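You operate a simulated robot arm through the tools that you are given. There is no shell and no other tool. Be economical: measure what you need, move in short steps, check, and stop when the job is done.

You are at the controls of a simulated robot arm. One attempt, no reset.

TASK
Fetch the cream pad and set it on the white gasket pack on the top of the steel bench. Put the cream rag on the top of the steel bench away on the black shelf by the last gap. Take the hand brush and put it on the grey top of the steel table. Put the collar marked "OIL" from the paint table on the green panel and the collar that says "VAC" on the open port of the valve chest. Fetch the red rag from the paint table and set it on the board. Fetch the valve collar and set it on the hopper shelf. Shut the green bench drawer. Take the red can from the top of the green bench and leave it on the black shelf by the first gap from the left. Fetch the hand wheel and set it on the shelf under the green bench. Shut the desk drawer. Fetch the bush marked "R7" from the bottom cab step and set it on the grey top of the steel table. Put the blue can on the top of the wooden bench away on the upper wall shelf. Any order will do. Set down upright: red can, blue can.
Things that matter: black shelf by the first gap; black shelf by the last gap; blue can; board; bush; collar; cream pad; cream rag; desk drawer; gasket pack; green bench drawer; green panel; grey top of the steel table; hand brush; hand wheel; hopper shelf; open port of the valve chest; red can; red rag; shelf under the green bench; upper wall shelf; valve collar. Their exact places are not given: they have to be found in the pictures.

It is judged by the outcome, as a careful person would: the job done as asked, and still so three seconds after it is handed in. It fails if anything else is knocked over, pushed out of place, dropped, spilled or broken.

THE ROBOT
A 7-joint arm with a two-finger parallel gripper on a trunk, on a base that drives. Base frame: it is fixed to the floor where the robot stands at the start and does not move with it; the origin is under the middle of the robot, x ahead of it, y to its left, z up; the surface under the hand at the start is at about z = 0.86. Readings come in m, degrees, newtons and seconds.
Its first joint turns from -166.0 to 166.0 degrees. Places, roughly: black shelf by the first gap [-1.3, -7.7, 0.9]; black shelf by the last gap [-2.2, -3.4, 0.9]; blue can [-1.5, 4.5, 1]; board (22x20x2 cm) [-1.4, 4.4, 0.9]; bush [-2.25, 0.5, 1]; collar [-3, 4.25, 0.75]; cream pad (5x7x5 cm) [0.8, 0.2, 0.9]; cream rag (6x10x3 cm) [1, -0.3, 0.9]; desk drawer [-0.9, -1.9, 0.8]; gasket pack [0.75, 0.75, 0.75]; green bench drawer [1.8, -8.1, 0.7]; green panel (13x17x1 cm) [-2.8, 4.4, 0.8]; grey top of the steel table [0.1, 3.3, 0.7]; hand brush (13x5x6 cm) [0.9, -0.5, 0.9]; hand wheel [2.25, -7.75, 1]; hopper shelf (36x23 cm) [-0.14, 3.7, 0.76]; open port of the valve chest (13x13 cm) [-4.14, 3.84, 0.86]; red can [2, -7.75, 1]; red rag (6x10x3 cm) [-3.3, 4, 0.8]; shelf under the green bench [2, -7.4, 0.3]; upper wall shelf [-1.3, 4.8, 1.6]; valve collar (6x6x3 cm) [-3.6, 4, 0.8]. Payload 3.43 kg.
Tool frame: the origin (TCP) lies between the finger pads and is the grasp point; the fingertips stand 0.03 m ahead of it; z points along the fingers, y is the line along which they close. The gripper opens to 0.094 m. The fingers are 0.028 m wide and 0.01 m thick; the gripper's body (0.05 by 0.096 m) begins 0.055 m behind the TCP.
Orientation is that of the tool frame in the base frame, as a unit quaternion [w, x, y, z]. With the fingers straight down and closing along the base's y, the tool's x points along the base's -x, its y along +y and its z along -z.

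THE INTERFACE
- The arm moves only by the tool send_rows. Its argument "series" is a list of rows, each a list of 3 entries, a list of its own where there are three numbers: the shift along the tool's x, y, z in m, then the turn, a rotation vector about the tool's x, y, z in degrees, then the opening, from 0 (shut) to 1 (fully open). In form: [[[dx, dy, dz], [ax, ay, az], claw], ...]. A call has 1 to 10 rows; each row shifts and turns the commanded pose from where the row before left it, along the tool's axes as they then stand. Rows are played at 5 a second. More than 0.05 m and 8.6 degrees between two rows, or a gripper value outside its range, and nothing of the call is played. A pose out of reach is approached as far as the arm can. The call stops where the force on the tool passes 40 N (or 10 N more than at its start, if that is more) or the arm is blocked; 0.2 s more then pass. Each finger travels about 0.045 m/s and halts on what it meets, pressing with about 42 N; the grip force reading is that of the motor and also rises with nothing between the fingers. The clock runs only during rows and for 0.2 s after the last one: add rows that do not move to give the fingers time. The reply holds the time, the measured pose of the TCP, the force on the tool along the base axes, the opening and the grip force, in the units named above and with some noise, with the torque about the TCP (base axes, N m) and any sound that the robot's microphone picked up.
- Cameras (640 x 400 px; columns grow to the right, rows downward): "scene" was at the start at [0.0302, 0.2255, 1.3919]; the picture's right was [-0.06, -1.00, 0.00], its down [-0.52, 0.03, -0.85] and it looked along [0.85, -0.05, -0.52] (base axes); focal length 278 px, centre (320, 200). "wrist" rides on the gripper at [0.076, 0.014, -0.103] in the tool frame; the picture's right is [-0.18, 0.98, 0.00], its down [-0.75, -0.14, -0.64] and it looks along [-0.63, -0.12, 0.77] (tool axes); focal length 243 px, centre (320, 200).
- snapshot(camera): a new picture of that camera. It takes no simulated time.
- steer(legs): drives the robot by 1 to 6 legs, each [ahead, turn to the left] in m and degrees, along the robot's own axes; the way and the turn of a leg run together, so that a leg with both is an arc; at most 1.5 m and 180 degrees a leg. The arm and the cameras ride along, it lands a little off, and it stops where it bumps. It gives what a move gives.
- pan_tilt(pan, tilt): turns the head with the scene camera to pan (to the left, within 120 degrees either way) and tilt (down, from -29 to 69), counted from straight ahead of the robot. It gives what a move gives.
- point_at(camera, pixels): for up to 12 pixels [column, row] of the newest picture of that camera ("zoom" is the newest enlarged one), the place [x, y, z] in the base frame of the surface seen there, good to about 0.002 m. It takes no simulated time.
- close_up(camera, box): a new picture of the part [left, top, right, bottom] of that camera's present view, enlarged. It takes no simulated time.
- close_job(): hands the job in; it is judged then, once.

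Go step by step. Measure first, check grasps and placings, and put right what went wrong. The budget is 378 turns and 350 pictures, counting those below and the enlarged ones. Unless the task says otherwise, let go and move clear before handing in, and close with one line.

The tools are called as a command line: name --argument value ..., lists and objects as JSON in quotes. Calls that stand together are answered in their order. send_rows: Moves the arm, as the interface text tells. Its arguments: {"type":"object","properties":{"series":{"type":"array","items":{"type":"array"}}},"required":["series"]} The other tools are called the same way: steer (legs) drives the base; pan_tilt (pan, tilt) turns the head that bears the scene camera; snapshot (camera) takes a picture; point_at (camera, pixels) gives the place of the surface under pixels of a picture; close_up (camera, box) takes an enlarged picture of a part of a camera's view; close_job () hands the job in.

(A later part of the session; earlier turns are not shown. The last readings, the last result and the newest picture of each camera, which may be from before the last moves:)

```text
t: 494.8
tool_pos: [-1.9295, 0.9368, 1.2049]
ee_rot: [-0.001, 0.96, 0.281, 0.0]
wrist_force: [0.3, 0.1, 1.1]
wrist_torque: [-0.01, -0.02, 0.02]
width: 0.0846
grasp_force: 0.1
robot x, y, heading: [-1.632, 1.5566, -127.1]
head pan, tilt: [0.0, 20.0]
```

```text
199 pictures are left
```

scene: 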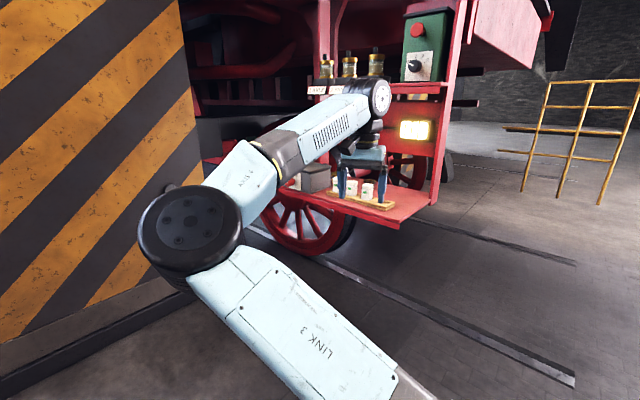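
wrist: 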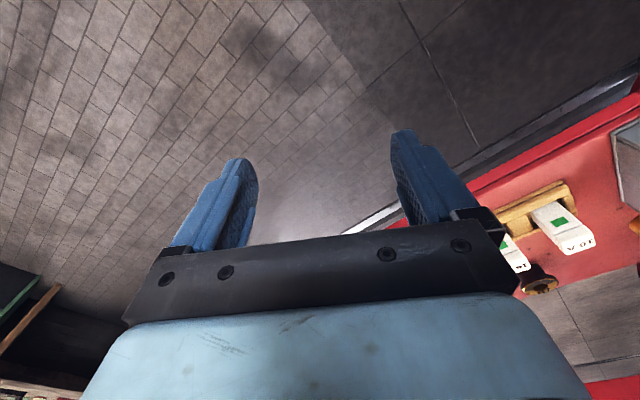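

close_up --camera "scene" --box '[300, 70, 480, 240]'

point_at --camera "scene" --pixels '[[437, 190], [433, 150], [445, 150], [412, 130], [399, 131], [415, 90], [420, 205], [395, 225], [425, 90]]'

snapshot --camera "wrist"

```text
2.35 times, centred on (390, 155) of scene
```

zoom: 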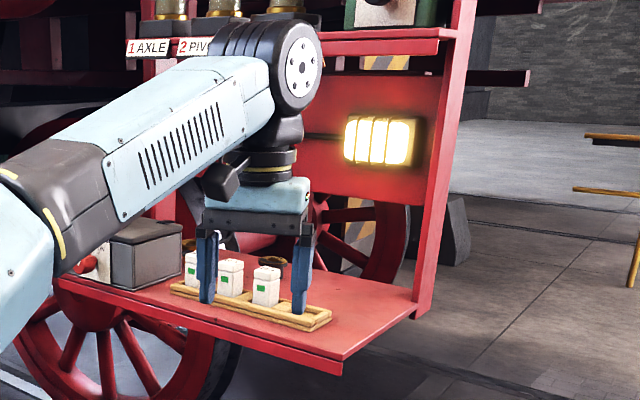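

```text
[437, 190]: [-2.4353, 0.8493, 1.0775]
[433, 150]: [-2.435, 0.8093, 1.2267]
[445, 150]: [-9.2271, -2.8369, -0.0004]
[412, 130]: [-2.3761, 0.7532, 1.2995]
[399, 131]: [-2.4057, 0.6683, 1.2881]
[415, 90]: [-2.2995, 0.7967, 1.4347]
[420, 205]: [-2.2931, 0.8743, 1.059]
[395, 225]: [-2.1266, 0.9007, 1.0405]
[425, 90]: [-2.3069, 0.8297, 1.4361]
```

```text
197 pictures are left
```

wrist: 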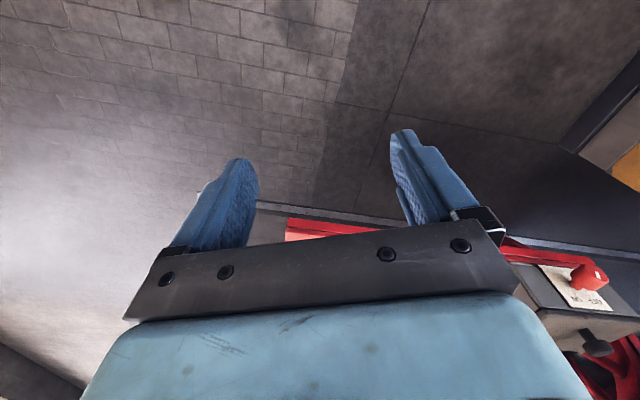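

There is free space from the north-east between the front bottles and the lamp panel at x≈−2.40. I'll retract, turn the hand to heading 230°, pitch it 40°, and close in.

send_rows --series '[[[0.05, 0, 0], [0, 0, 0], 1], [[0.05, 0, 0], [0, 0, -6], 1], [[0.05, 0, 0], [0, 0, -6], 1], [[0, 0, 0], [0, 0, -6], 1], [[0, 0, 0], [0, -8, 0], 1], [[0, 0, 0], [0, -8, 0], 1], [[0, 0, 0], [0, -8, 0], 1], [[0, 0, 0], [0, -8, 0], 1], [[0, 0, 0], [0, -8, 0], 1], [[0, 0, 0], [0, 0, 0], 1]]'

steer --legs '[[0.25, 0]]'

snapshot --camera "wrist"

snapshot --camera "scene"

```text
t: 497.0
tool_pos: [-1.8046, 1.021, 1.2051]
ee_rot: [0.145, 0.849, 0.402, -0.31]
wrist_force: [-0.2, -0.9, -0.8]
wrist_torque: [0.0, 0.0, 0.02]
width: 0.094
grasp_force: 0.1
robot x, y, heading: [-1.6298, 1.5526, -127.4]
head pan, tilt: [0.0, 20.0]
```

```text
t: 498.8
tool_pos: [-1.9584, 0.8233, 1.2047]
ee_rot: [0.144, 0.85, 0.4, -0.31]
wrist_force: [-0.1, 0.5, 0.2]
wrist_torque: [-0.01, -0.05, -0.01]
width: 0.0942
grasp_force: 0.0
robot x, y, heading: [-1.7826, 1.3566, -127.3]
head pan, tilt: [0.0, 20.0]
```

```text
196 pictures are left
```

wrist: 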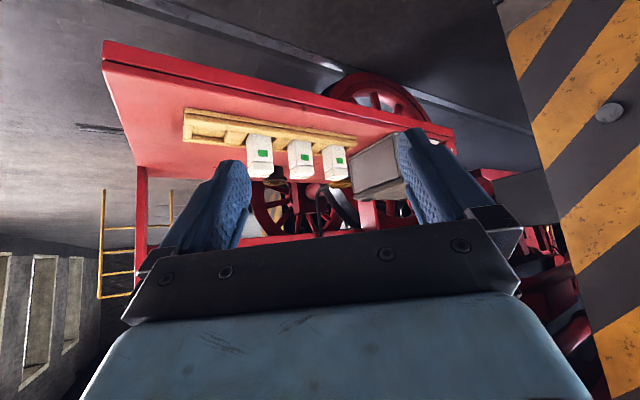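

```text
195 pictures are left
```

scene: 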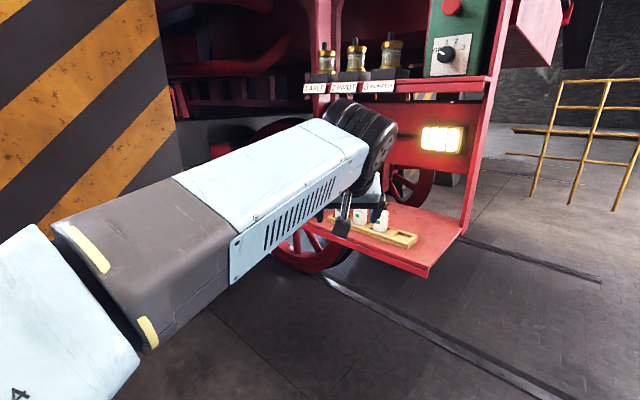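

Two brass flanges show behind the bottles, at (275,180) and (340,183). Zooming to read.

close_up --camera "wrist" --box '[236, 120, 380, 210]'

point_at --camera "wrist" --pixels '[[275, 182], [342, 185], [260, 178], [287, 180], [350, 184]]'

```text
4.44 times, centred on (308, 165) of wrist
```

zoom: 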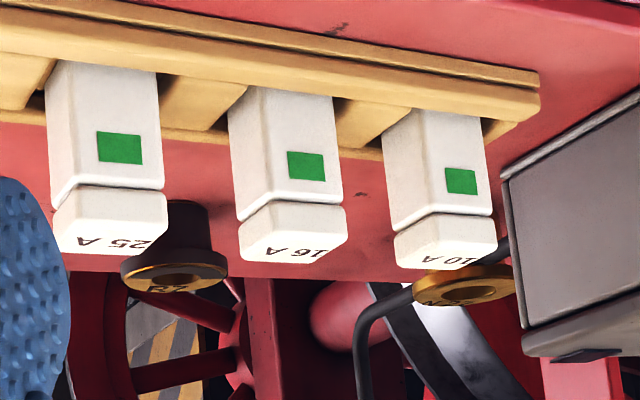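

```text
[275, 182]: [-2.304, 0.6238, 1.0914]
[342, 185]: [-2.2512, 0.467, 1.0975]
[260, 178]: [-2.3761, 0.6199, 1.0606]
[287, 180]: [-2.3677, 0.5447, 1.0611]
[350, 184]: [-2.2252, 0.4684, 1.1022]
```

I need to read the markings; I'll raise the hand and pitch it back for a steeper view.

send_rows --series '[[[0, 0, 0], [0, 8, 0], 1], [[0, 0, 0], [0, 8, 0], 1], [[0, 0, 0], [0, 8, 0], 1], [[0, 0, -0.04], [0, 8, 0], 1], [[0, 0, -0.04], [0, 0, 0], 1], [[0, 0, 0], [0, 0, 0], 1]]'

snapshot --camera "wrist"

```text
t: 500.2
tool_pos: [-1.9482, 0.8369, 1.2842]
ee_rot: [0.027, 0.903, 0.425, -0.063]
wrist_force: [-0.3, -1.0, 0.4]
wrist_torque: [0.04, -0.01, 0.03]
width: 0.094
grasp_force: 0.1
robot x, y, heading: [-1.7803, 1.3563, -127.7]
head pan, tilt: [0.0, 20.0]
```

```text
193 pictures are left
```

wrist: 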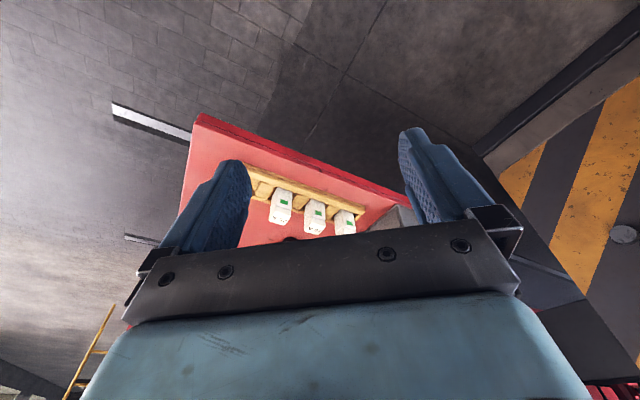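

send_rows --series '[[[-0.045, 0, 0], [0, 0, 0], 1], [[-0.045, 0, 0], [0, 0, 0], 1], [[-0.045, 0, 0], [0, 0, 0], 1], [[0, 0, 0], [0, 0, 0], 1]]'

snapshot --camera "wrist"

```text
t: 501.2
tool_pos: [-2.0336, 0.7331, 1.3019]
ee_rot: [0.029, 0.902, 0.425, -0.064]
wrist_force: [0.5, -0.8, 0.1]
wrist_torque: [-0.01, 0.02, -0.01]
width: 0.0941
grasp_force: 0.1
robot x, y, heading: [-1.7816, 1.359, -127.5]
head pan, tilt: [0.0, 20.0]
```

```text
192 pictures are left
```

wrist: 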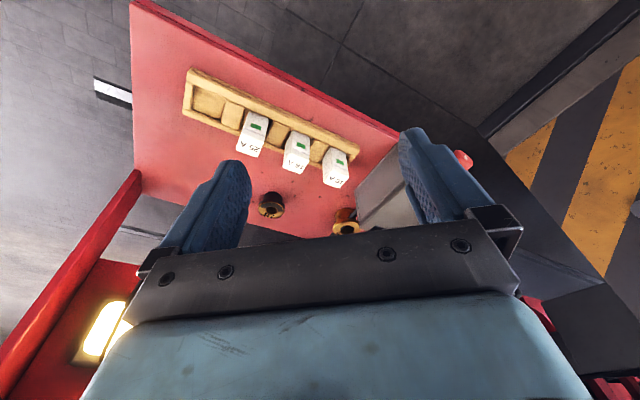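

close_up --camera "wrist" --box '[240, 180, 368, 240]'

point_at --camera "wrist" --pixels '[[271, 203], [345, 228], [348, 214], [283, 205], [260, 203]]'

```text
5.00 times, centred on (304, 210) of wrist
```

zoom: 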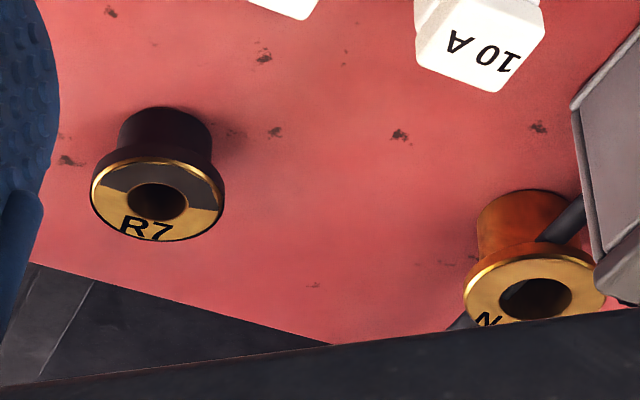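

```text
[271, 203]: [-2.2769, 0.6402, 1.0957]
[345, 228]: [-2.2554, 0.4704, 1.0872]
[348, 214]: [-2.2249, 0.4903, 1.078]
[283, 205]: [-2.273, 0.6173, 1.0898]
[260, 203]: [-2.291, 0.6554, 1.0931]
```

R7 is the left one. I'll get its rim points.

point_at --camera "wrist" --pixels '[[260, 209], [283, 209], [268, 217], [272, 202], [278, 215], [262, 214]]'

```text
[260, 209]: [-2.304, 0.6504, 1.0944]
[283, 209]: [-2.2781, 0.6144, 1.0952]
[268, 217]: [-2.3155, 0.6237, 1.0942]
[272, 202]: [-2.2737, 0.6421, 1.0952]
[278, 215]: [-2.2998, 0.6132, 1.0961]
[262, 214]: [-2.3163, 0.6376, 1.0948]
```

R7 is centred at (−2.293,0.633), top 1.095. I'll turn the hand to heading 245°, pitch 40°, and line up north of it.

send_rows --series '[[[0, 0, 0], [-1, 0, -7.4], 0.75], [[0, 0, 0], [-1, 0, -7.4], 0.75], [[0, 0, 0], [0, -8, 0], 0.75], [[0, 0, 0], [0, -8, 0], 0.75], [[0, 0, 0], [0, -8, 0], 0.75], [[0, 0, 0], [0, -8, 0], 0.75], [[0, 0, 0], [0, 0, 0], 0.75]]'

send_rows --series '[[[-0.0123, -0.0384, 0.0103], [0, 0, 0], 0.75], [[-0.0123, -0.0384, 0.0103], [0, 0, 0], 0.75], [[-0.0123, -0.0384, 0.0103], [0, 0, 0], 0.75], [[-0.0123, -0.0384, 0.0103], [0, 0, 0], 0.75], [[-0.0123, -0.0384, 0.0103], [0, 0, 0], 0.75], [[0, 0, 0], [0, 0, 0], 0.75]]'

snapshot --camera "wrist"

snapshot --camera "scene"

```text
t: 502.8
tool_pos: [-2.0323, 0.7319, 1.3027]
ee_rot: [0.182, 0.791, 0.507, -0.29]
wrist_force: [-0.3, 0.1, 0.1]
wrist_torque: [0.02, 0.01, -0.03]
width: 0.0706
grasp_force: 0.1
robot x, y, heading: [-1.7803, 1.3548, -127.2]
head pan, tilt: [0.0, 20.0]
```

```text
t: 504.2
tool_pos: [-2.2414, 0.7399, 1.3035]
ee_rot: [0.181, 0.791, 0.508, -0.289]
wrist_force: [0.2, 0.1, 0.4]
wrist_torque: [0.0, 0.01, -0.04]
width: 0.0703
grasp_force: 0.0
robot x, y, heading: [-1.7794, 1.3578, -127.3]
head pan, tilt: [0.0, 20.0]
```

```text
190 pictures are left
```

wrist: 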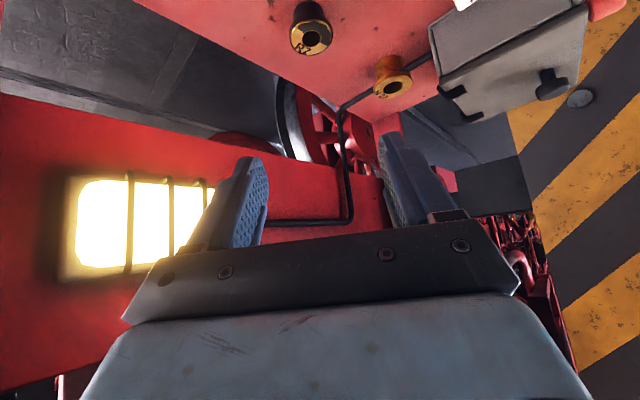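

```text
189 pictures are left
```

scene: 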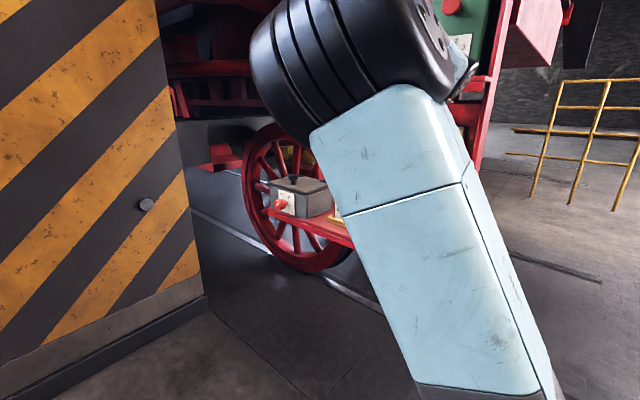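

send_rows --series '[[[0.0322, 0, 0.0383], [0, 0, 0], 0.75], [[0.0322, 0, 0.0383], [0, 0, 0], 0.75], [[0.0322, 0, 0.0383], [0, 0, 0], 0.75], [[0, 0, 0], [0, 0, 0], 0.75]]'

snapshot --camera "wrist"

```text
t: 505.2
tool_pos: [-2.241, 0.7394, 1.151]
ee_rot: [0.182, 0.791, 0.508, -0.289]
wrist_force: [-0.1, -0.4, -0.3]
wrist_torque: [-0.04, -0.02, 0.01]
width: 0.0706
grasp_force: 0.1
robot x, y, heading: [-1.782, 1.3529, -127.5]
head pan, tilt: [0.0, 20.0]
```

```text
188 pictures are left
```

wrist: 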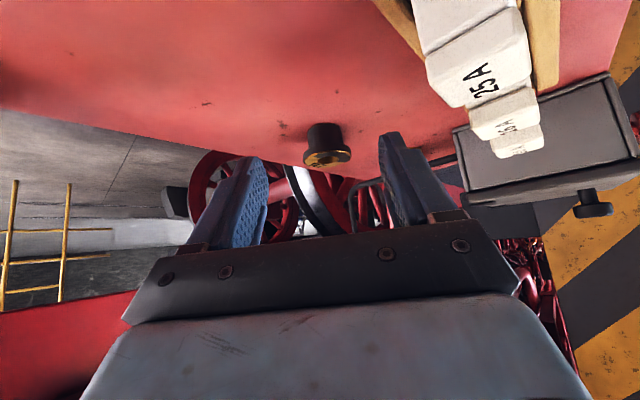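

send_rows --series '[[[-0.0183, -0.001, 0.0393], [0, 0, 0], 0.75], [[-0.0183, -0.001, 0.0393], [0, 0, 0], 0.75], [[-0.0183, -0.001, 0.0393], [0, 0, 0], 0.75], [[0, 0, 0], [0, 0, 0], 0.75]]'

snapshot --camera "wrist"

```text
t: 506.2
tool_pos: [-2.2929, 0.6357, 1.0987]
ee_rot: [0.182, 0.791, 0.508, -0.288]
wrist_force: [0.6, 0.0, 0.2]
wrist_torque: [0.01, -0.01, -0.03]
width: 0.0703
grasp_force: 0.0
robot x, y, heading: [-1.7749, 1.3568, -127.7]
head pan, tilt: [0.0, 20.0]
```

```text
187 pictures are left
```

wrist: 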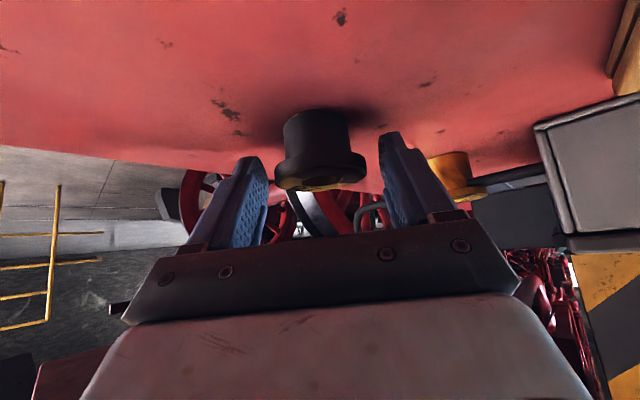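

Straddling the bush. Slightly lower, and close.

send_rows --series '[[[0.002, -0.001, 0.0035], [0, 0, 0], 0.75], [[0, 0, 0], [0, 0, 0], 0.1], [[0, 0, 0], [0, 0, 0], 0.1], [[0, 0, 0], [0, 0, 0], 0.1], [[0, 0, 0], [0, 0, 0], 0.1], [[-0.0193, 0, -0.023], [0, 0, 0], 0.1], [[0, 0, 0], [0, 0, 0], 0.1]]'

snapshot --camera "wrist"

```text
t: 507.8
tool_pos: [-2.2948, 0.635, 1.1259]
ee_rot: [0.182, 0.791, 0.507, -0.288]
wrist_force: [0.6, -0.2, -1.3]
wrist_torque: [-0.03, 0.01, 0.05]
width: 0.0495
grasp_force: 41.6
robot x, y, heading: [-1.7796, 1.356, -127.4]
head pan, tilt: [0.0, 20.0]
```

```text
186 pictures are left
```

wrist: 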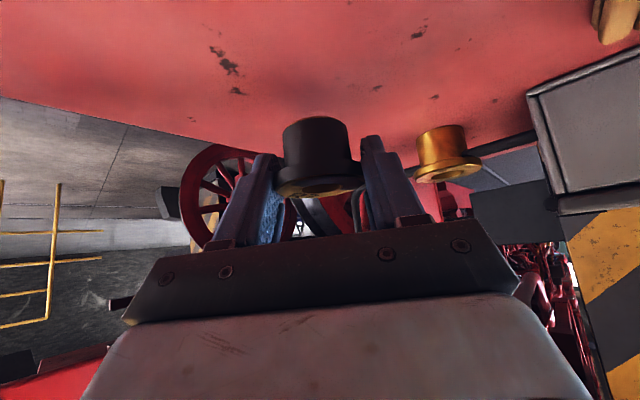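

Held at 49.5 mm. Backing out the same way, then up.

send_rows --series '[[[0.0345, 0, -0.029], [0, 0, 0], 0.1], [[0.0345, 0, -0.029], [0, 0, 0], 0.1], [[0.0345, 0, -0.029], [0, 0, 0], 0.1], [[0.0345, 0, -0.029], [0, 0, 0], 0.1], [[-0.029, 0, -0.0345], [0, 0, 0], 0.1], [[-0.029, 0, -0.0345], [0, 0, 0], 0.1], [[0, 0, 0], [0, 0, 0], 0.1]]'

steer --legs '[[-0.4, 0]]'

snapshot --camera "wrist"

snapshot --camera "scene"

```text
t: 509.4
tool_pos: [-2.2216, 0.8011, 1.213]
ee_rot: [0.182, 0.791, 0.508, -0.288]
wrist_force: [-0.3, 0.5, -4.0]
wrist_torque: [-0.01, 0.01, -0.03]
width: 0.0495
grasp_force: 42.3
robot x, y, heading: [-1.7811, 1.3554, -127.6]
head pan, tilt: [0.0, 20.0]
```

```text
t: 512.0
tool_pos: [-1.9722, 1.1196, 1.2147]
ee_rot: [0.182, 0.79, 0.51, -0.288]
wrist_force: [-0.8, -0.9, -2.0]
wrist_torque: [0.04, -0.01, 0.0]
width: 0.0491
grasp_force: 41.8
robot x, y, heading: [-1.5372, 1.6744, -127.5]
head pan, tilt: [0.0, 20.0]
```

```text
185 pictures are left
```

wrist: 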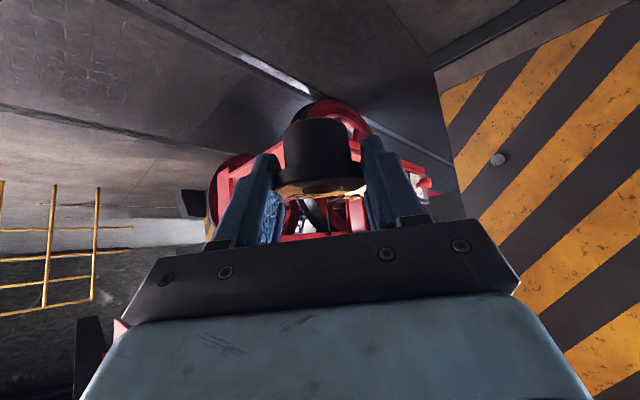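

```text
184 pictures are left
```

scene: 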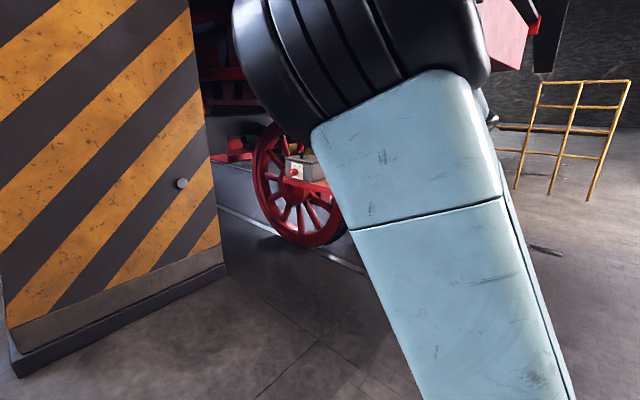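

I'll reverse towards the steel table, turn round, and then approach.

steer --legs '[[-0.8, 0]]'

steer --legs '[[0, 38]]'

steer --legs '[[0, 38]]'

steer --legs '[[0, 38]]'

steer --legs '[[0, 38]]'

steer --legs '[[0, 20]]'

snapshot --camera "scene"

snapshot --camera "wrist"

```text
t: 516.3
tool_pos: [-1.484, 1.7602, 1.2143]
ee_rot: [0.183, 0.788, 0.512, -0.288]
wrist_force: [-1.2, 0.5, -3.6]
wrist_torque: [0.02, -0.03, 0.0]
width: 0.0492
grasp_force: 41.6
robot x, y, heading: [-1.05, 2.3216, -126.7]
head pan, tilt: [0.0, 20.0]
```

```text
t: 518.7
tool_pos: [-1.0479, 1.6071, 1.2153]
ee_rot: [0.267, 0.579, 0.74, -0.213]
wrist_force: [0.3, 1.2, -2.5]
wrist_torque: [0.0, 0.01, -0.01]
width: 0.0493
grasp_force: 42.1
robot x, y, heading: [-1.0919, 2.3152, -88.8]
head pan, tilt: [0.0, 20.0]
```

```text
t: 521.1
tool_pos: [-0.6257, 1.784, 1.2149]
ee_rot: [0.321, 0.309, 0.888, -0.116]
wrist_force: [0.0, 0.4, -3.1]
wrist_torque: [-0.06, 0.0, -0.01]
width: 0.0493
grasp_force: 41.8
robot x, y, heading: [-1.1279, 2.293, -51.6]
head pan, tilt: [0.0, 20.0]
```

```text
t: 523.5
tool_pos: [-0.418, 2.2031, 1.2147]
ee_rot: [0.341, 0.002, 0.94, -0.004]
wrist_force: [0.0, -0.1, -2.6]
wrist_torque: [-0.02, 0.0, 0.01]
width: 0.049
grasp_force: 42.1
robot x, y, heading: [-1.1365, 2.2462, -13.3]
head pan, tilt: [0.0, 20.0]
```

```text
t: 525.9
tool_pos: [-0.5482, 2.6527, 1.2149]
ee_rot: [0.324, -0.305, 0.889, 0.107]
wrist_force: [0.3, 0.1, -2.7]
wrist_torque: [0.0, 0.01, 0.03]
width: 0.0491
grasp_force: 42.0
robot x, y, heading: [-1.1231, 2.2063, 24.9]
head pan, tilt: [0.0, 20.0]
```

```text
t: 527.5
tool_pos: [-0.7297, 2.8183, 1.2159]
ee_rot: [0.301, -0.45, 0.825, 0.161]
wrist_force: [0.6, -0.1, -2.5]
wrist_torque: [-0.01, 0.02, 0.01]
width: 0.0491
grasp_force: 42.3
robot x, y, heading: [-1.1046, 2.1878, 44.7]
head pan, tilt: [0.0, 20.0]
```

```text
183 pictures are left
```

scene: 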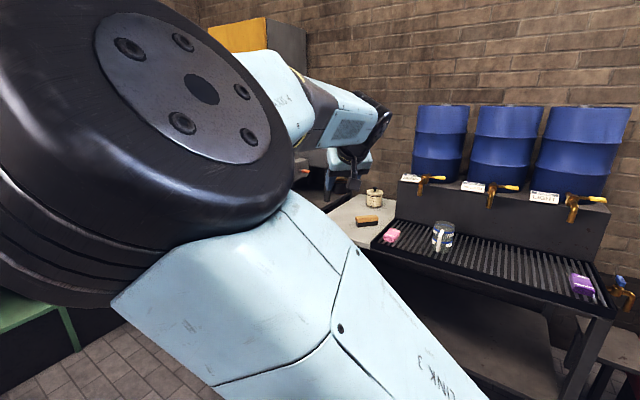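

```text
182 pictures are left
```

wrist: 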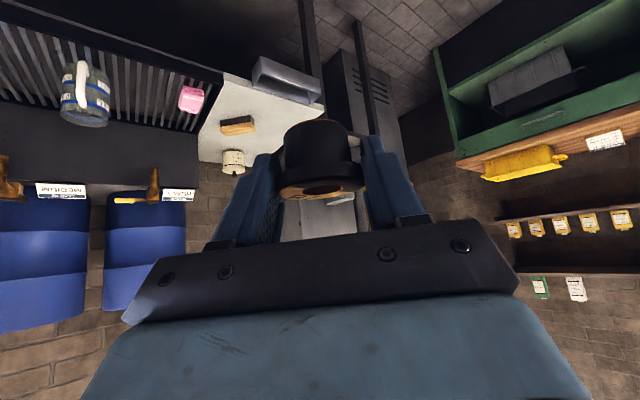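

steer --legs '[[0.58, 0]]'

snapshot --camera "scene"

snapshot --camera "wrist"

```text
t: 530.8
tool_pos: [-0.3213, 3.2254, 1.2184]
ee_rot: [0.3, -0.451, 0.825, 0.161]
wrist_force: [0.0, 0.4, -1.9]
wrist_torque: [-0.05, 0.05, -0.02]
width: 0.0489
grasp_force: 42.2
robot x, y, heading: [-0.6984, 2.5956, 44.8]
head pan, tilt: [0.0, 20.0]
```

```text
181 pictures are left
```

scene: 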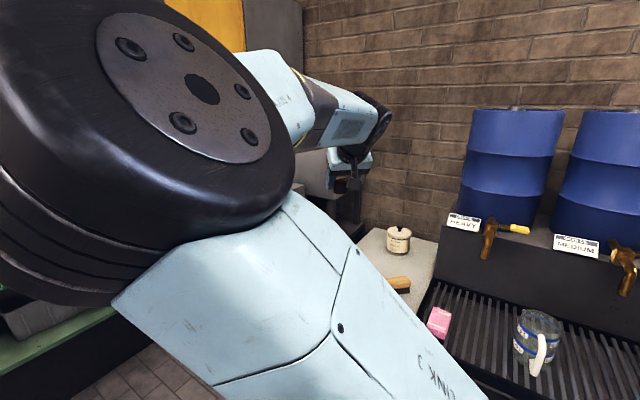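

```text
180 pictures are left
```

wrist: 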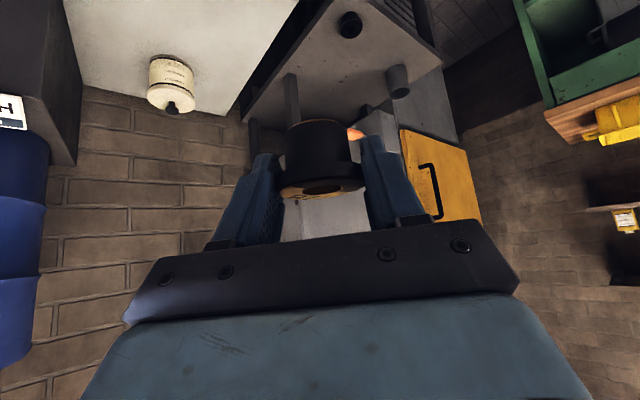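

I'll carry the bush above (−0.17,3.31) and lower it.

send_rows --series '[[[0, -0.04, 0], [0, 0, 0], 0.1], [[0, -0.041, 0], [0, 0, 0], 0.1], [[-0.0293, 0, 0.0246], [0, 0, 0], 0.1], [[-0.0293, 0, 0.0246], [0, 0, 0], 0.1], [[-0.0293, 0, 0.0246], [0, 0, 0], 0.1], [[-0.0293, 0, 0.0246], [0, 0, 0], 0.1], [[0.0286, 0, 0.034], [0, 0, 0], 0.1], [[0.0286, 0, 0.034], [0, 0, 0], 0.1], [[0.0286, 0, 0.034], [0, 0, 0], 0.1], [[0.0286, 0, 0.034], [0, 0, 0], 0.1]]'

send_rows --series '[[[0.0286, 0, 0.034], [0, 0, 0], 0.1], [[0.0286, 0, 0.034], [0, 0, 0], 0.1], [[0.0286, 0, 0.034], [0, 0, 0], 0.1], [[0.0286, 0, 0.034], [0, 0, 0], 0.1], [[0, 0, 0], [0, 0, 0], 0.1]]'

snapshot --camera "wrist"

snapshot --camera "scene"

```text
t: 533.0
tool_pos: [-0.1695, 3.3086, 1.0398]
ee_rot: [0.301, -0.451, 0.825, 0.161]
wrist_force: [0.5, -0.6, -2.0]
wrist_torque: [-0.03, 0.02, 0.02]
width: 0.0493
grasp_force: 41.8
robot x, y, heading: [-0.6961, 2.5933, 45.0]
head pan, tilt: [0.0, 20.0]
```

```text
t: 534.2
tool_pos: [-0.1679, 3.3081, 0.8616]
ee_rot: [0.301, -0.451, 0.825, 0.162]
wrist_force: [0.0, 0.1, -2.1]
wrist_torque: [-0.01, 0.0, 0.03]
width: 0.0491
grasp_force: 41.4
robot x, y, heading: [-0.6986, 2.5943, 44.9]
head pan, tilt: [0.0, 20.0]
```

```text
179 pictures are left
```

wrist: 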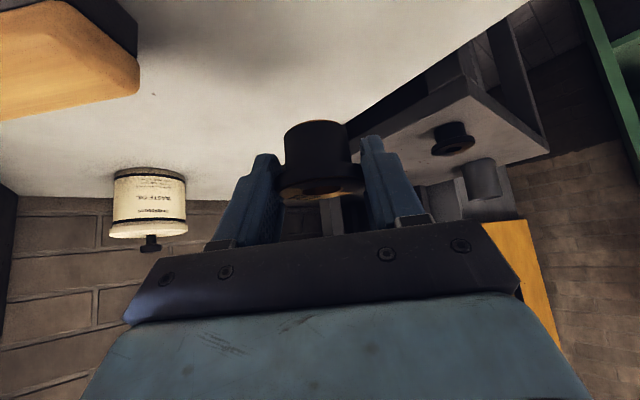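

```text
178 pictures are left
```

scene: 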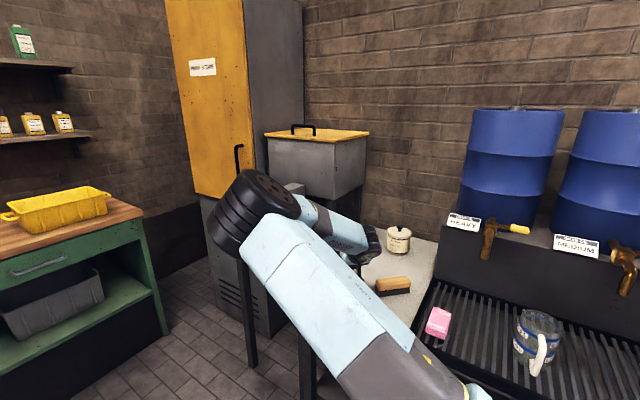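

send_rows --series '[[[0.0257, 0, 0.0306], [0, 0, 0], 0.1], [[0.0193, 0, 0.023], [0, 0, 0], 0.1], [[0.0051, 0, 0.0061], [0, 0, 0], 0.1], [[0, 0, 0], [0, 0, 0], 0.1]]'

snapshot --camera "wrist"

```text
t: 535.2
tool_pos: [-0.1689, 3.3076, 0.7838]
ee_rot: [0.301, -0.45, 0.825, 0.161]
wrist_force: [0.4, 0.4, -3.2]
wrist_torque: [-0.03, 0.01, 0.0]
width: 0.0494
grasp_force: 41.9
robot x, y, heading: [-0.6976, 2.596, 44.7]
head pan, tilt: [0.0, 20.0]
```

```text
177 pictures are left
```

wrist: 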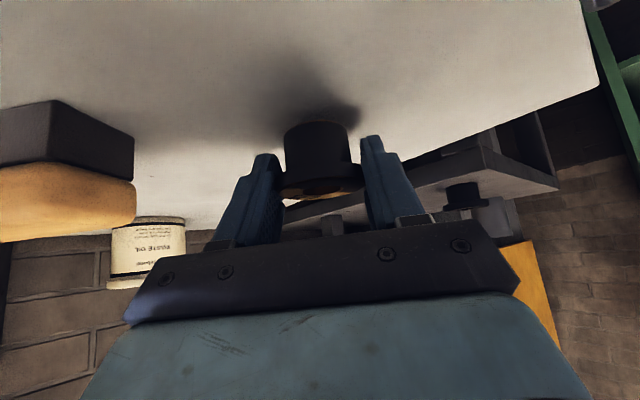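

send_rows --series '[[[0.0026, 0, 0.0031], [0, 0, 0], 0.1], [[0.0019, 0, 0.0023], [0, 0, 0], 0.1], [[0.0013, 0, 0.0015], [0, 0, 0], 0.1], [[0, 0, 0], [0, 0, 0], 0.1]]'

```text
t: 536.2
tool_pos: [-0.1686, 3.3077, 0.7747]
ee_rot: [0.301, -0.451, 0.825, 0.161]
wrist_force: [-0.1, -0.1, -3.3]
wrist_torque: [-0.06, 0.0, -0.04]
width: 0.0492
grasp_force: 41.8
robot x, y, heading: [-0.6962, 2.5997, 45.1]
head pan, tilt: [0.0, 20.0]
```

send_rows --series '[[[0.0013, 0, 0.0015], [0, 0, 0], 0.1], [[0, 0, 0], [0, 0, 0], 0.1]]'

close_up --camera "wrist" --box '[220, 90, 420, 240]'

```text
t: 536.8
tool_pos: [-0.1686, 3.3078, 0.7731]
ee_rot: [0.302, -0.45, 0.825, 0.162]
wrist_force: [-1.3, 0.6, 9.2]
wrist_torque: [0.1, 0.27, 0.02]
width: 0.0494
grasp_force: 42.7
robot x, y, heading: [-0.6996, 2.5955, 45.0]
head pan, tilt: [0.0, 20.0]
```

```text
2.67 times, centred on (320, 165) of wrist
```

zoom: 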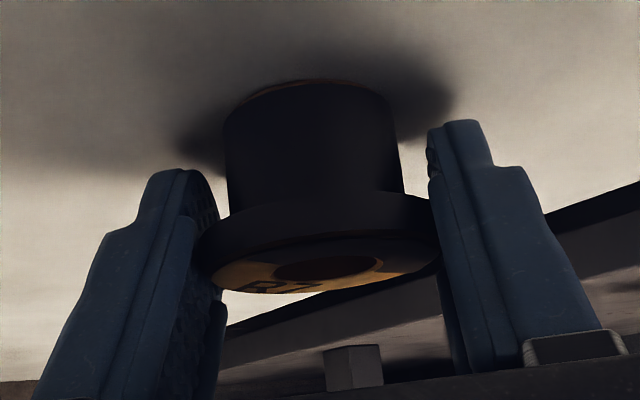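

Contact (9 N). Releasing and backing off.

send_rows --series '[[[0, 0, 0], [0, 0, 0], 0.6], [[0, 0, 0], [0, 0, 0], 0.75], [[0, 0, 0], [0, 0, 0], 0.75], [[0, 0, -0.03], [0, 0, 0], 0.75], [[0, 0, -0.045], [0, 0, 0], 0.75], [[0, 0, -0.045], [0, 0, 0], 0.75], [[-0.0286, 0, -0.034], [0, 0, 0], 0.75], [[-0.0286, 0, -0.034], [0, 0, 0], 0.75], [[-0.0286, 0, -0.034], [0, 0, 0], 0.75], [[-0.0286, 0, -0.034], [0, 0, 0], 0.75]]'

snapshot --camera "wrist"

```text
t: 539.0
tool_pos: [-0.2121, 3.2419, 1.0443]
ee_rot: [0.3, -0.451, 0.825, 0.161]
wrist_force: [0.3, -0.2, -0.5]
wrist_torque: [-0.02, 0.02, 0.04]
width: 0.0704
grasp_force: 0.1
robot x, y, heading: [-0.6972, 2.5965, 44.8]
head pan, tilt: [0.0, 20.0]
```

```text
175 pictures are left
```

wrist: 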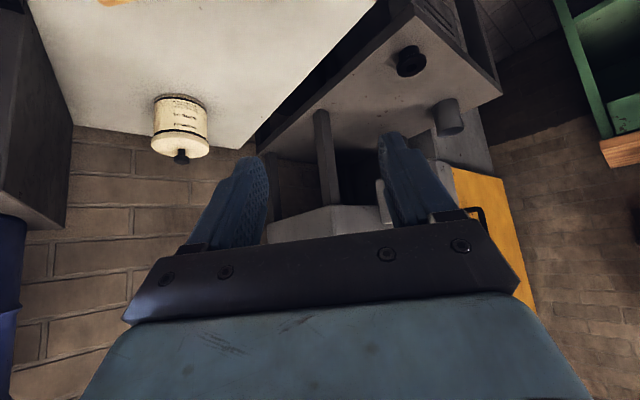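

send_rows --series '[[[0, 0, 0], [0, 8, 0], 0.9], [[0, 0, 0], [0, 8, 0], 0.9], [[0, 0, 0], [0, 8, 0], 0.9], [[0, 0, 0], [0, 8, 0], 0.9], [[0, 0, 0], [0, 8, 0], 0.9], [[0, 0, -0.05], [0, 0, 0], 0.9], [[0, 0, -0.05], [0, 0, 0], 0.9], [[0, 0, -0.05], [0, 0, 0], 0.9]]'

snapshot --camera "wrist"

```text
t: 540.8
tool_pos: [-0.2109, 3.2433, 1.1929]
ee_rot: [0.0, -0.479, 0.878, -0.003]
wrist_force: [1.0, 1.0, -0.6]
wrist_torque: [-0.03, -0.03, -0.02]
width: 0.0845
grasp_force: 0.2
robot x, y, heading: [-0.6951, 2.5952, 45.0]
head pan, tilt: [0.0, 20.0]
```

```text
174 pictures are left
```

wrist: 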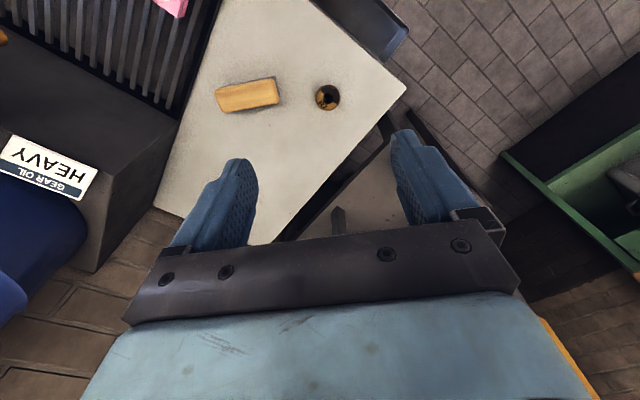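

The bush stands on the grey top beside the brush. Now the cream rag on the steel bench: drive back south.

send_rows --series '[[[0, 0, -0.04], [0, 0, 0], 0.9], [[0.05, 0, 0], [0, 0, 0], 0.9], [[0.05, 0, 0], [0, 0, 0], 0.9], [[0.05, 0, 0], [0, 0, 0], 0.9], [[0.05, 0, 0], [0, 0, 0], 0.9]]'

steer --legs '[[-0.3, 0]]'

steer --legs '[[0, -38]]'

steer --legs '[[0, -38]]'

steer --legs '[[0, -38]]'

pan_tilt --pan 0 --tilt 20

snapshot --camera "scene"

```text
t: 542.0
tool_pos: [-0.3214, 3.075, 1.2319]
ee_rot: [0.0, -0.479, 0.878, -0.003]
wrist_force: [0.6, -0.2, 0.3]
wrist_torque: [-0.05, 0.03, 0.0]
width: 0.0847
grasp_force: 0.1
robot x, y, heading: [-0.6963, 2.5942, 45.0]
head pan, tilt: [0.0, 20.0]
```

```text
t: 544.1
tool_pos: [-0.5375, 2.8619, 1.2322]
ee_rot: [0.001, -0.481, 0.877, -0.002]
wrist_force: [0.0, 0.2, -0.2]
wrist_torque: [-0.03, -0.03, 0.0]
width: 0.0845
grasp_force: 0.1
robot x, y, heading: [-0.9133, 2.382, 45.1]
head pan, tilt: [0.0, 20.0]
```

```text
t: 546.5
tool_pos: [-0.3232, 2.5302, 1.2327]
ee_rot: [-0.001, -0.17, 0.985, -0.003]
wrist_force: [-1.3, 0.0, -0.6]
wrist_torque: [-0.01, 0.0, 0.04]
width: 0.0846
grasp_force: 0.0
robot x, y, heading: [-0.9201, 2.4273, 7.5]
head pan, tilt: [0.0, 20.0]
```

```text
t: 548.9
tool_pos: [-0.3871, 2.142, 1.2331]
ee_rot: [-0.002, 0.16, 0.987, -0.003]
wrist_force: [0.0, 0.6, 0.1]
wrist_torque: [0.01, 0.01, 0.03]
width: 0.0845
grasp_force: 0.1
robot x, y, heading: [-0.8962, 2.4616, -30.0]
head pan, tilt: [0.0, 20.0]
```

```text
t: 551.4
tool_pos: [-0.7015, 1.8875, 1.2338]
ee_rot: [-0.003, 0.48, 0.878, -0.002]
wrist_force: [-0.9, -0.5, -0.1]
wrist_torque: [0.02, 0.04, 0.0]
width: 0.0846
grasp_force: 0.0
robot x, y, heading: [-0.8529, 2.474, -68.5]
head pan, tilt: [0.0, 20.0]
```

```text
t: 552.0
tool_pos: [-0.7015, 1.8882, 1.2341]
ee_rot: [-0.003, 0.48, 0.877, -0.002]
wrist_force: [-0.3, -0.2, 0.7]
wrist_torque: [-0.02, -0.02, -0.01]
width: 0.0849
grasp_force: 0.1
robot x, y, heading: [-0.853, 2.4762, -68.8]
head pan, tilt: [0.0, 20.0]
```

```text
173 pictures are left
```

scene: 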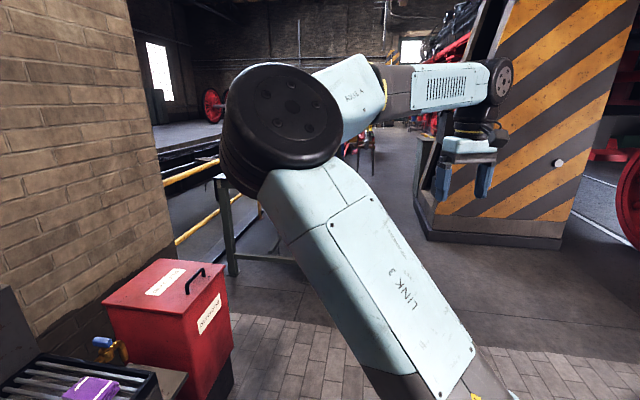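

send_rows --series '[[[0, 0.05, 0], [0, 0, 0], 0.9], [[0, 0.05, 0], [0, 0, 0], 0.9], [[0, 0.05, 0], [0, 0, 0], 0.9]]'

steer --legs '[[0, -9], [1.0, 0], [0.8, 0]]'

snapshot --camera "scene"

```text
t: 552.8
tool_pos: [-0.5767, 1.9678, 1.2358]
ee_rot: [-0.001, 0.481, 0.877, -0.001]
wrist_force: [0.3, -0.9, -0.8]
wrist_torque: [0.03, -0.06, 0.03]
width: 0.0845
grasp_force: 0.0
robot x, y, heading: [-0.8513, 2.4769, -68.9]
head pan, tilt: [0.0, 20.0]
```

```text
t: 562.6
tool_pos: [-0.2696, 0.1799, 1.2357]
ee_rot: [-0.002, 0.545, 0.839, -0.002]
wrist_force: [-0.5, -0.3, 0.3]
wrist_torque: [-0.03, 0.01, 0.01]
width: 0.0845
grasp_force: 0.0
robot x, y, heading: [-0.4614, 0.7239, -77.7]
head pan, tilt: [0.0, 20.0]
```

```text
172 pictures are left
```

scene: 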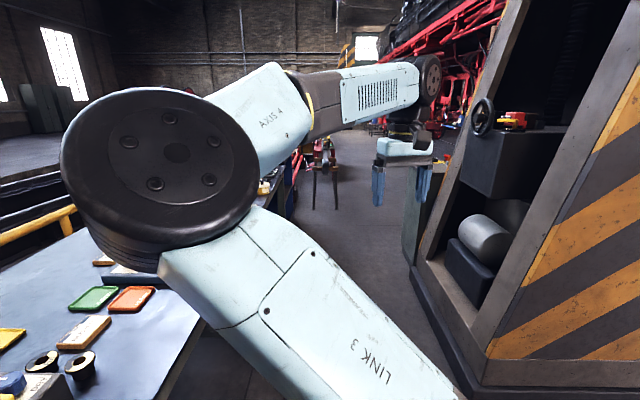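

steer --legs '[[1.3, 0]]'

steer --legs '[[0, 38]]'

steer --legs '[[0, 38]]'

steer --legs '[[0, 15]]'

snapshot --camera "scene"

```text
t: 569.3
tool_pos: [0.0287, -1.1015, 1.2356]
ee_rot: [-0.002, 0.54, 0.841, -0.001]
wrist_force: [0.1, 0.1, -1.1]
wrist_torque: [0.02, -0.02, 0.04]
width: 0.0848
grasp_force: 0.1
robot x, y, heading: [-0.1721, -0.5586, -77.0]
head pan, tilt: [0.0, 20.0]
```

```text
t: 571.8
tool_pos: [0.3226, -0.8589, 1.2357]
ee_rot: [-0.001, 0.233, 0.972, -0.003]
wrist_force: [0.5, 0.4, 0.5]
wrist_torque: [-0.02, 0.01, -0.01]
width: 0.0845
grasp_force: 0.0
robot x, y, heading: [-0.2012, -0.5884, -38.6]
head pan, tilt: [0.0, 20.0]
```

```text
t: 574.1
tool_pos: [0.3816, -0.487, 1.2362]
ee_rot: [-0.001, -0.092, 0.996, -0.003]
wrist_force: [0.1, -0.3, -1.0]
wrist_torque: [0.04, 0.01, -0.01]
width: 0.0846
grasp_force: 0.1
robot x, y, heading: [-0.199, -0.6318, -1.3]
head pan, tilt: [0.0, 20.0]
```

```text
t: 575.5
tool_pos: [0.3228, -0.3428, 1.2378]
ee_rot: [0.0, -0.22, 0.975, -0.003]
wrist_force: [-0.1, -0.3, -0.6]
wrist_torque: [-0.01, 0.04, -0.01]
width: 0.0847
grasp_force: 0.0
robot x, y, heading: [-0.1921, -0.6471, 14.0]
head pan, tilt: [0.0, 20.0]
```

```text
171 pictures are left
```

scene: 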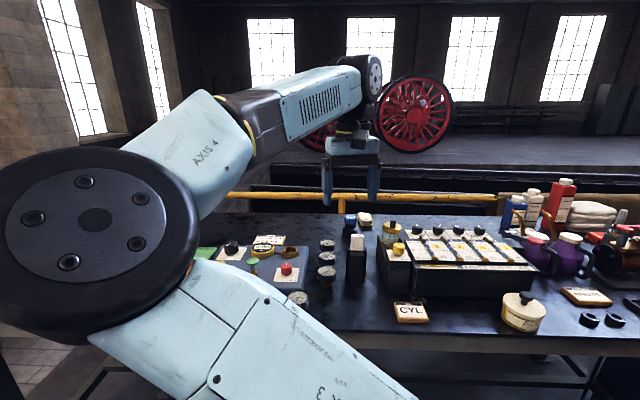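

steer --legs '[[0.26, 0]]'

snapshot --camera "wrist"

close_up --camera "scene" --box '[300, 180, 460, 280]'

```text
t: 577.4
tool_pos: [0.5765, -0.284, 1.2368]
ee_rot: [0.0, -0.218, 0.976, -0.002]
wrist_force: [-0.2, 0.6, -0.1]
wrist_torque: [0.03, 0.03, -0.02]
width: 0.085
grasp_force: 0.0
robot x, y, heading: [0.0599, -0.5872, 13.5]
head pan, tilt: [0.0, 20.0]
```

```text
170 pictures are left
```

wrist: 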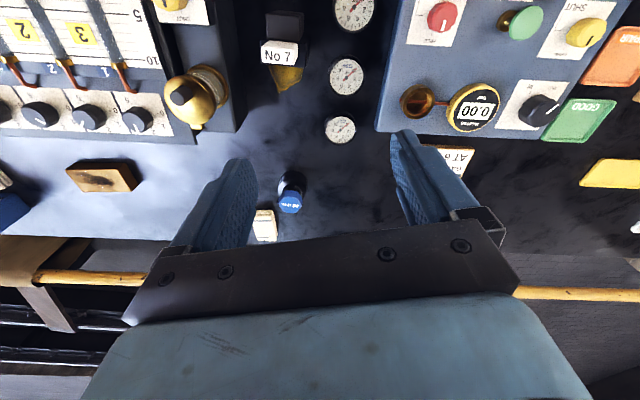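

```text
4.00 times, centred on (380, 230) of scene
```

zoom: 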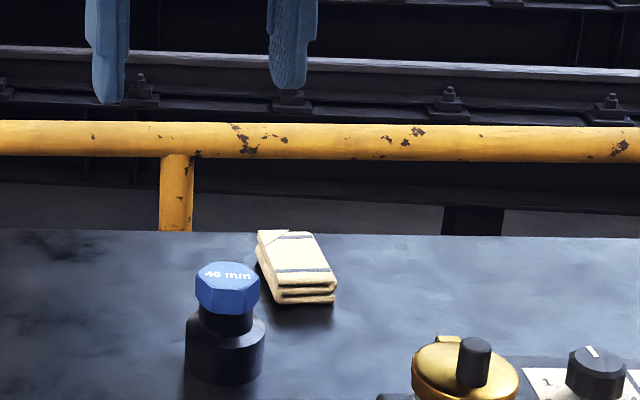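

point_at --camera "zoom" --pixels '[[258, 235], [310, 233], [336, 275], [274, 290], [300, 260], [300, 140], [550, 145], [215, 270], [290, 238]]'

```text
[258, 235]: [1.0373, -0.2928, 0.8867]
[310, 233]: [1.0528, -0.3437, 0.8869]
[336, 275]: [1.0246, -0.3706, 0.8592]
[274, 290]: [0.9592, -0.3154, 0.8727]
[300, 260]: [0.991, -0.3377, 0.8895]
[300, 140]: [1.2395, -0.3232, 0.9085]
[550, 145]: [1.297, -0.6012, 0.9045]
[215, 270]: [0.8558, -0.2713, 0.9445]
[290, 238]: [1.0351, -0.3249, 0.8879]
```

Rag centre (1.005,−0.330), long axis ~15°. I'll turn to heading 15°, pitch 40°, and move towards it high up.

send_rows --series '[[[0, 0, 0], [0, 0, 5], 0.9], [[0, 0, 0], [0, 0, 5], 0.9], [[0, 0, 0], [0, -8, 0], 1], [[0, 0, 0], [0, -8, 0], 1], [[0, 0, 0], [0, -8, 0], 1], [[0, 0, 0], [0, -8, 0], 1], [[0, 0, 0], [0, -8, 0], 1]]'

send_rows --series '[[[-0.033, -0.022, 0.0277], [0, 0, 0], 1], [[-0.033, -0.022, 0.0277], [0, 0, 0], 1], [[-0.033, -0.022, 0.0277], [0, 0, 0], 1], [[-0.033, -0.022, 0.0277], [0, 0, 0], 1], [[-0.033, -0.022, 0.0277], [0, 0, 0], 1], [[-0.033, -0.022, 0.0277], [0, 0, 0], 1], [[-0.033, -0.022, 0.0277], [0, 0, 0], 1], [[0, 0, 0], [0, 0, 0], 1]]'

snapshot --camera "wrist"

```text
t: 579.0
tool_pos: [0.5772, -0.2848, 1.2373]
ee_rot: [0.341, -0.125, 0.931, 0.044]
wrist_force: [0.8, 0.4, -0.5]
wrist_torque: [0.02, -0.01, 0.02]
width: 0.094
grasp_force: 0.1
robot x, y, heading: [0.0592, -0.5869, 13.8]
head pan, tilt: [0.0, 20.0]
```

```text
t: 580.8
tool_pos: [0.9077, -0.3556, 1.2383]
ee_rot: [0.34, -0.126, 0.931, 0.043]
wrist_force: [1.2, -1.4, -0.6]
wrist_torque: [0.0, 0.0, 0.0]
width: 0.0941
grasp_force: 0.1
robot x, y, heading: [0.059, -0.5843, 13.5]
head pan, tilt: [0.0, 20.0]
```

```text
168 pictures are left
```

wrist: 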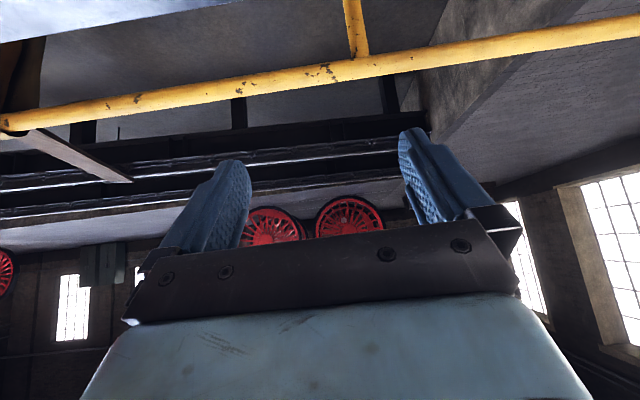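

send_rows --series '[[[0.0248, 0, 0.0373], [0, 0, 0], 1], [[0.0248, 0, 0.0373], [0, 0, 0], 1], [[0.0248, 0, 0.0373], [0, 0, 0], 1], [[0.0248, 0, 0.0373], [0, 0, 0], 1], [[0.0248, 0, 0.0373], [0, 0, 0], 1], [[0.0248, 0, 0.0373], [0, 0, 0], 1], [[0, 0, 0], [0, 0, 0], 1]]'

snapshot --camera "wrist"

snapshot --camera "scene"

```text
t: 582.4
tool_pos: [0.9395, -0.3489, 0.9699]
ee_rot: [0.34, -0.124, 0.931, 0.043]
wrist_force: [0.7, 0.8, 0.5]
wrist_torque: [0.01, 0.0, -0.02]
width: 0.094
grasp_force: 0.1
robot x, y, heading: [0.0582, -0.5841, 13.4]
head pan, tilt: [0.0, 20.0]
```

```text
167 pictures are left
```

wrist: 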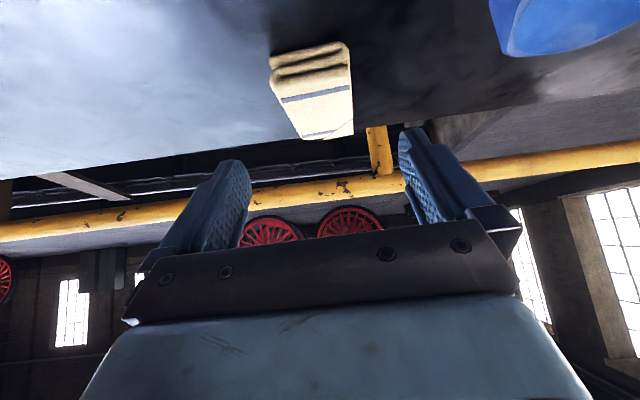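

```text
166 pictures are left
```

scene: 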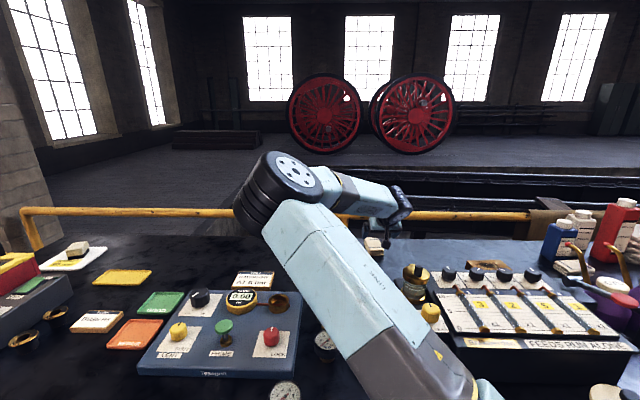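

point_at --camera "wrist" --pixels '[[285, 102], [350, 88], [305, 135], [350, 130], [320, 110], [272, 60], [345, 45], [505, 30]]'

```text
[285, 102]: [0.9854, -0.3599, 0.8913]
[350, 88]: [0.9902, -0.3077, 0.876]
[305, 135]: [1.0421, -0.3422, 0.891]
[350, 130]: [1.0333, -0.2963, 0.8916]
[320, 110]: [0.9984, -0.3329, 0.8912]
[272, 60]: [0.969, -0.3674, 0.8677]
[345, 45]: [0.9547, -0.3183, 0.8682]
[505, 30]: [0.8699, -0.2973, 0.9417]
```

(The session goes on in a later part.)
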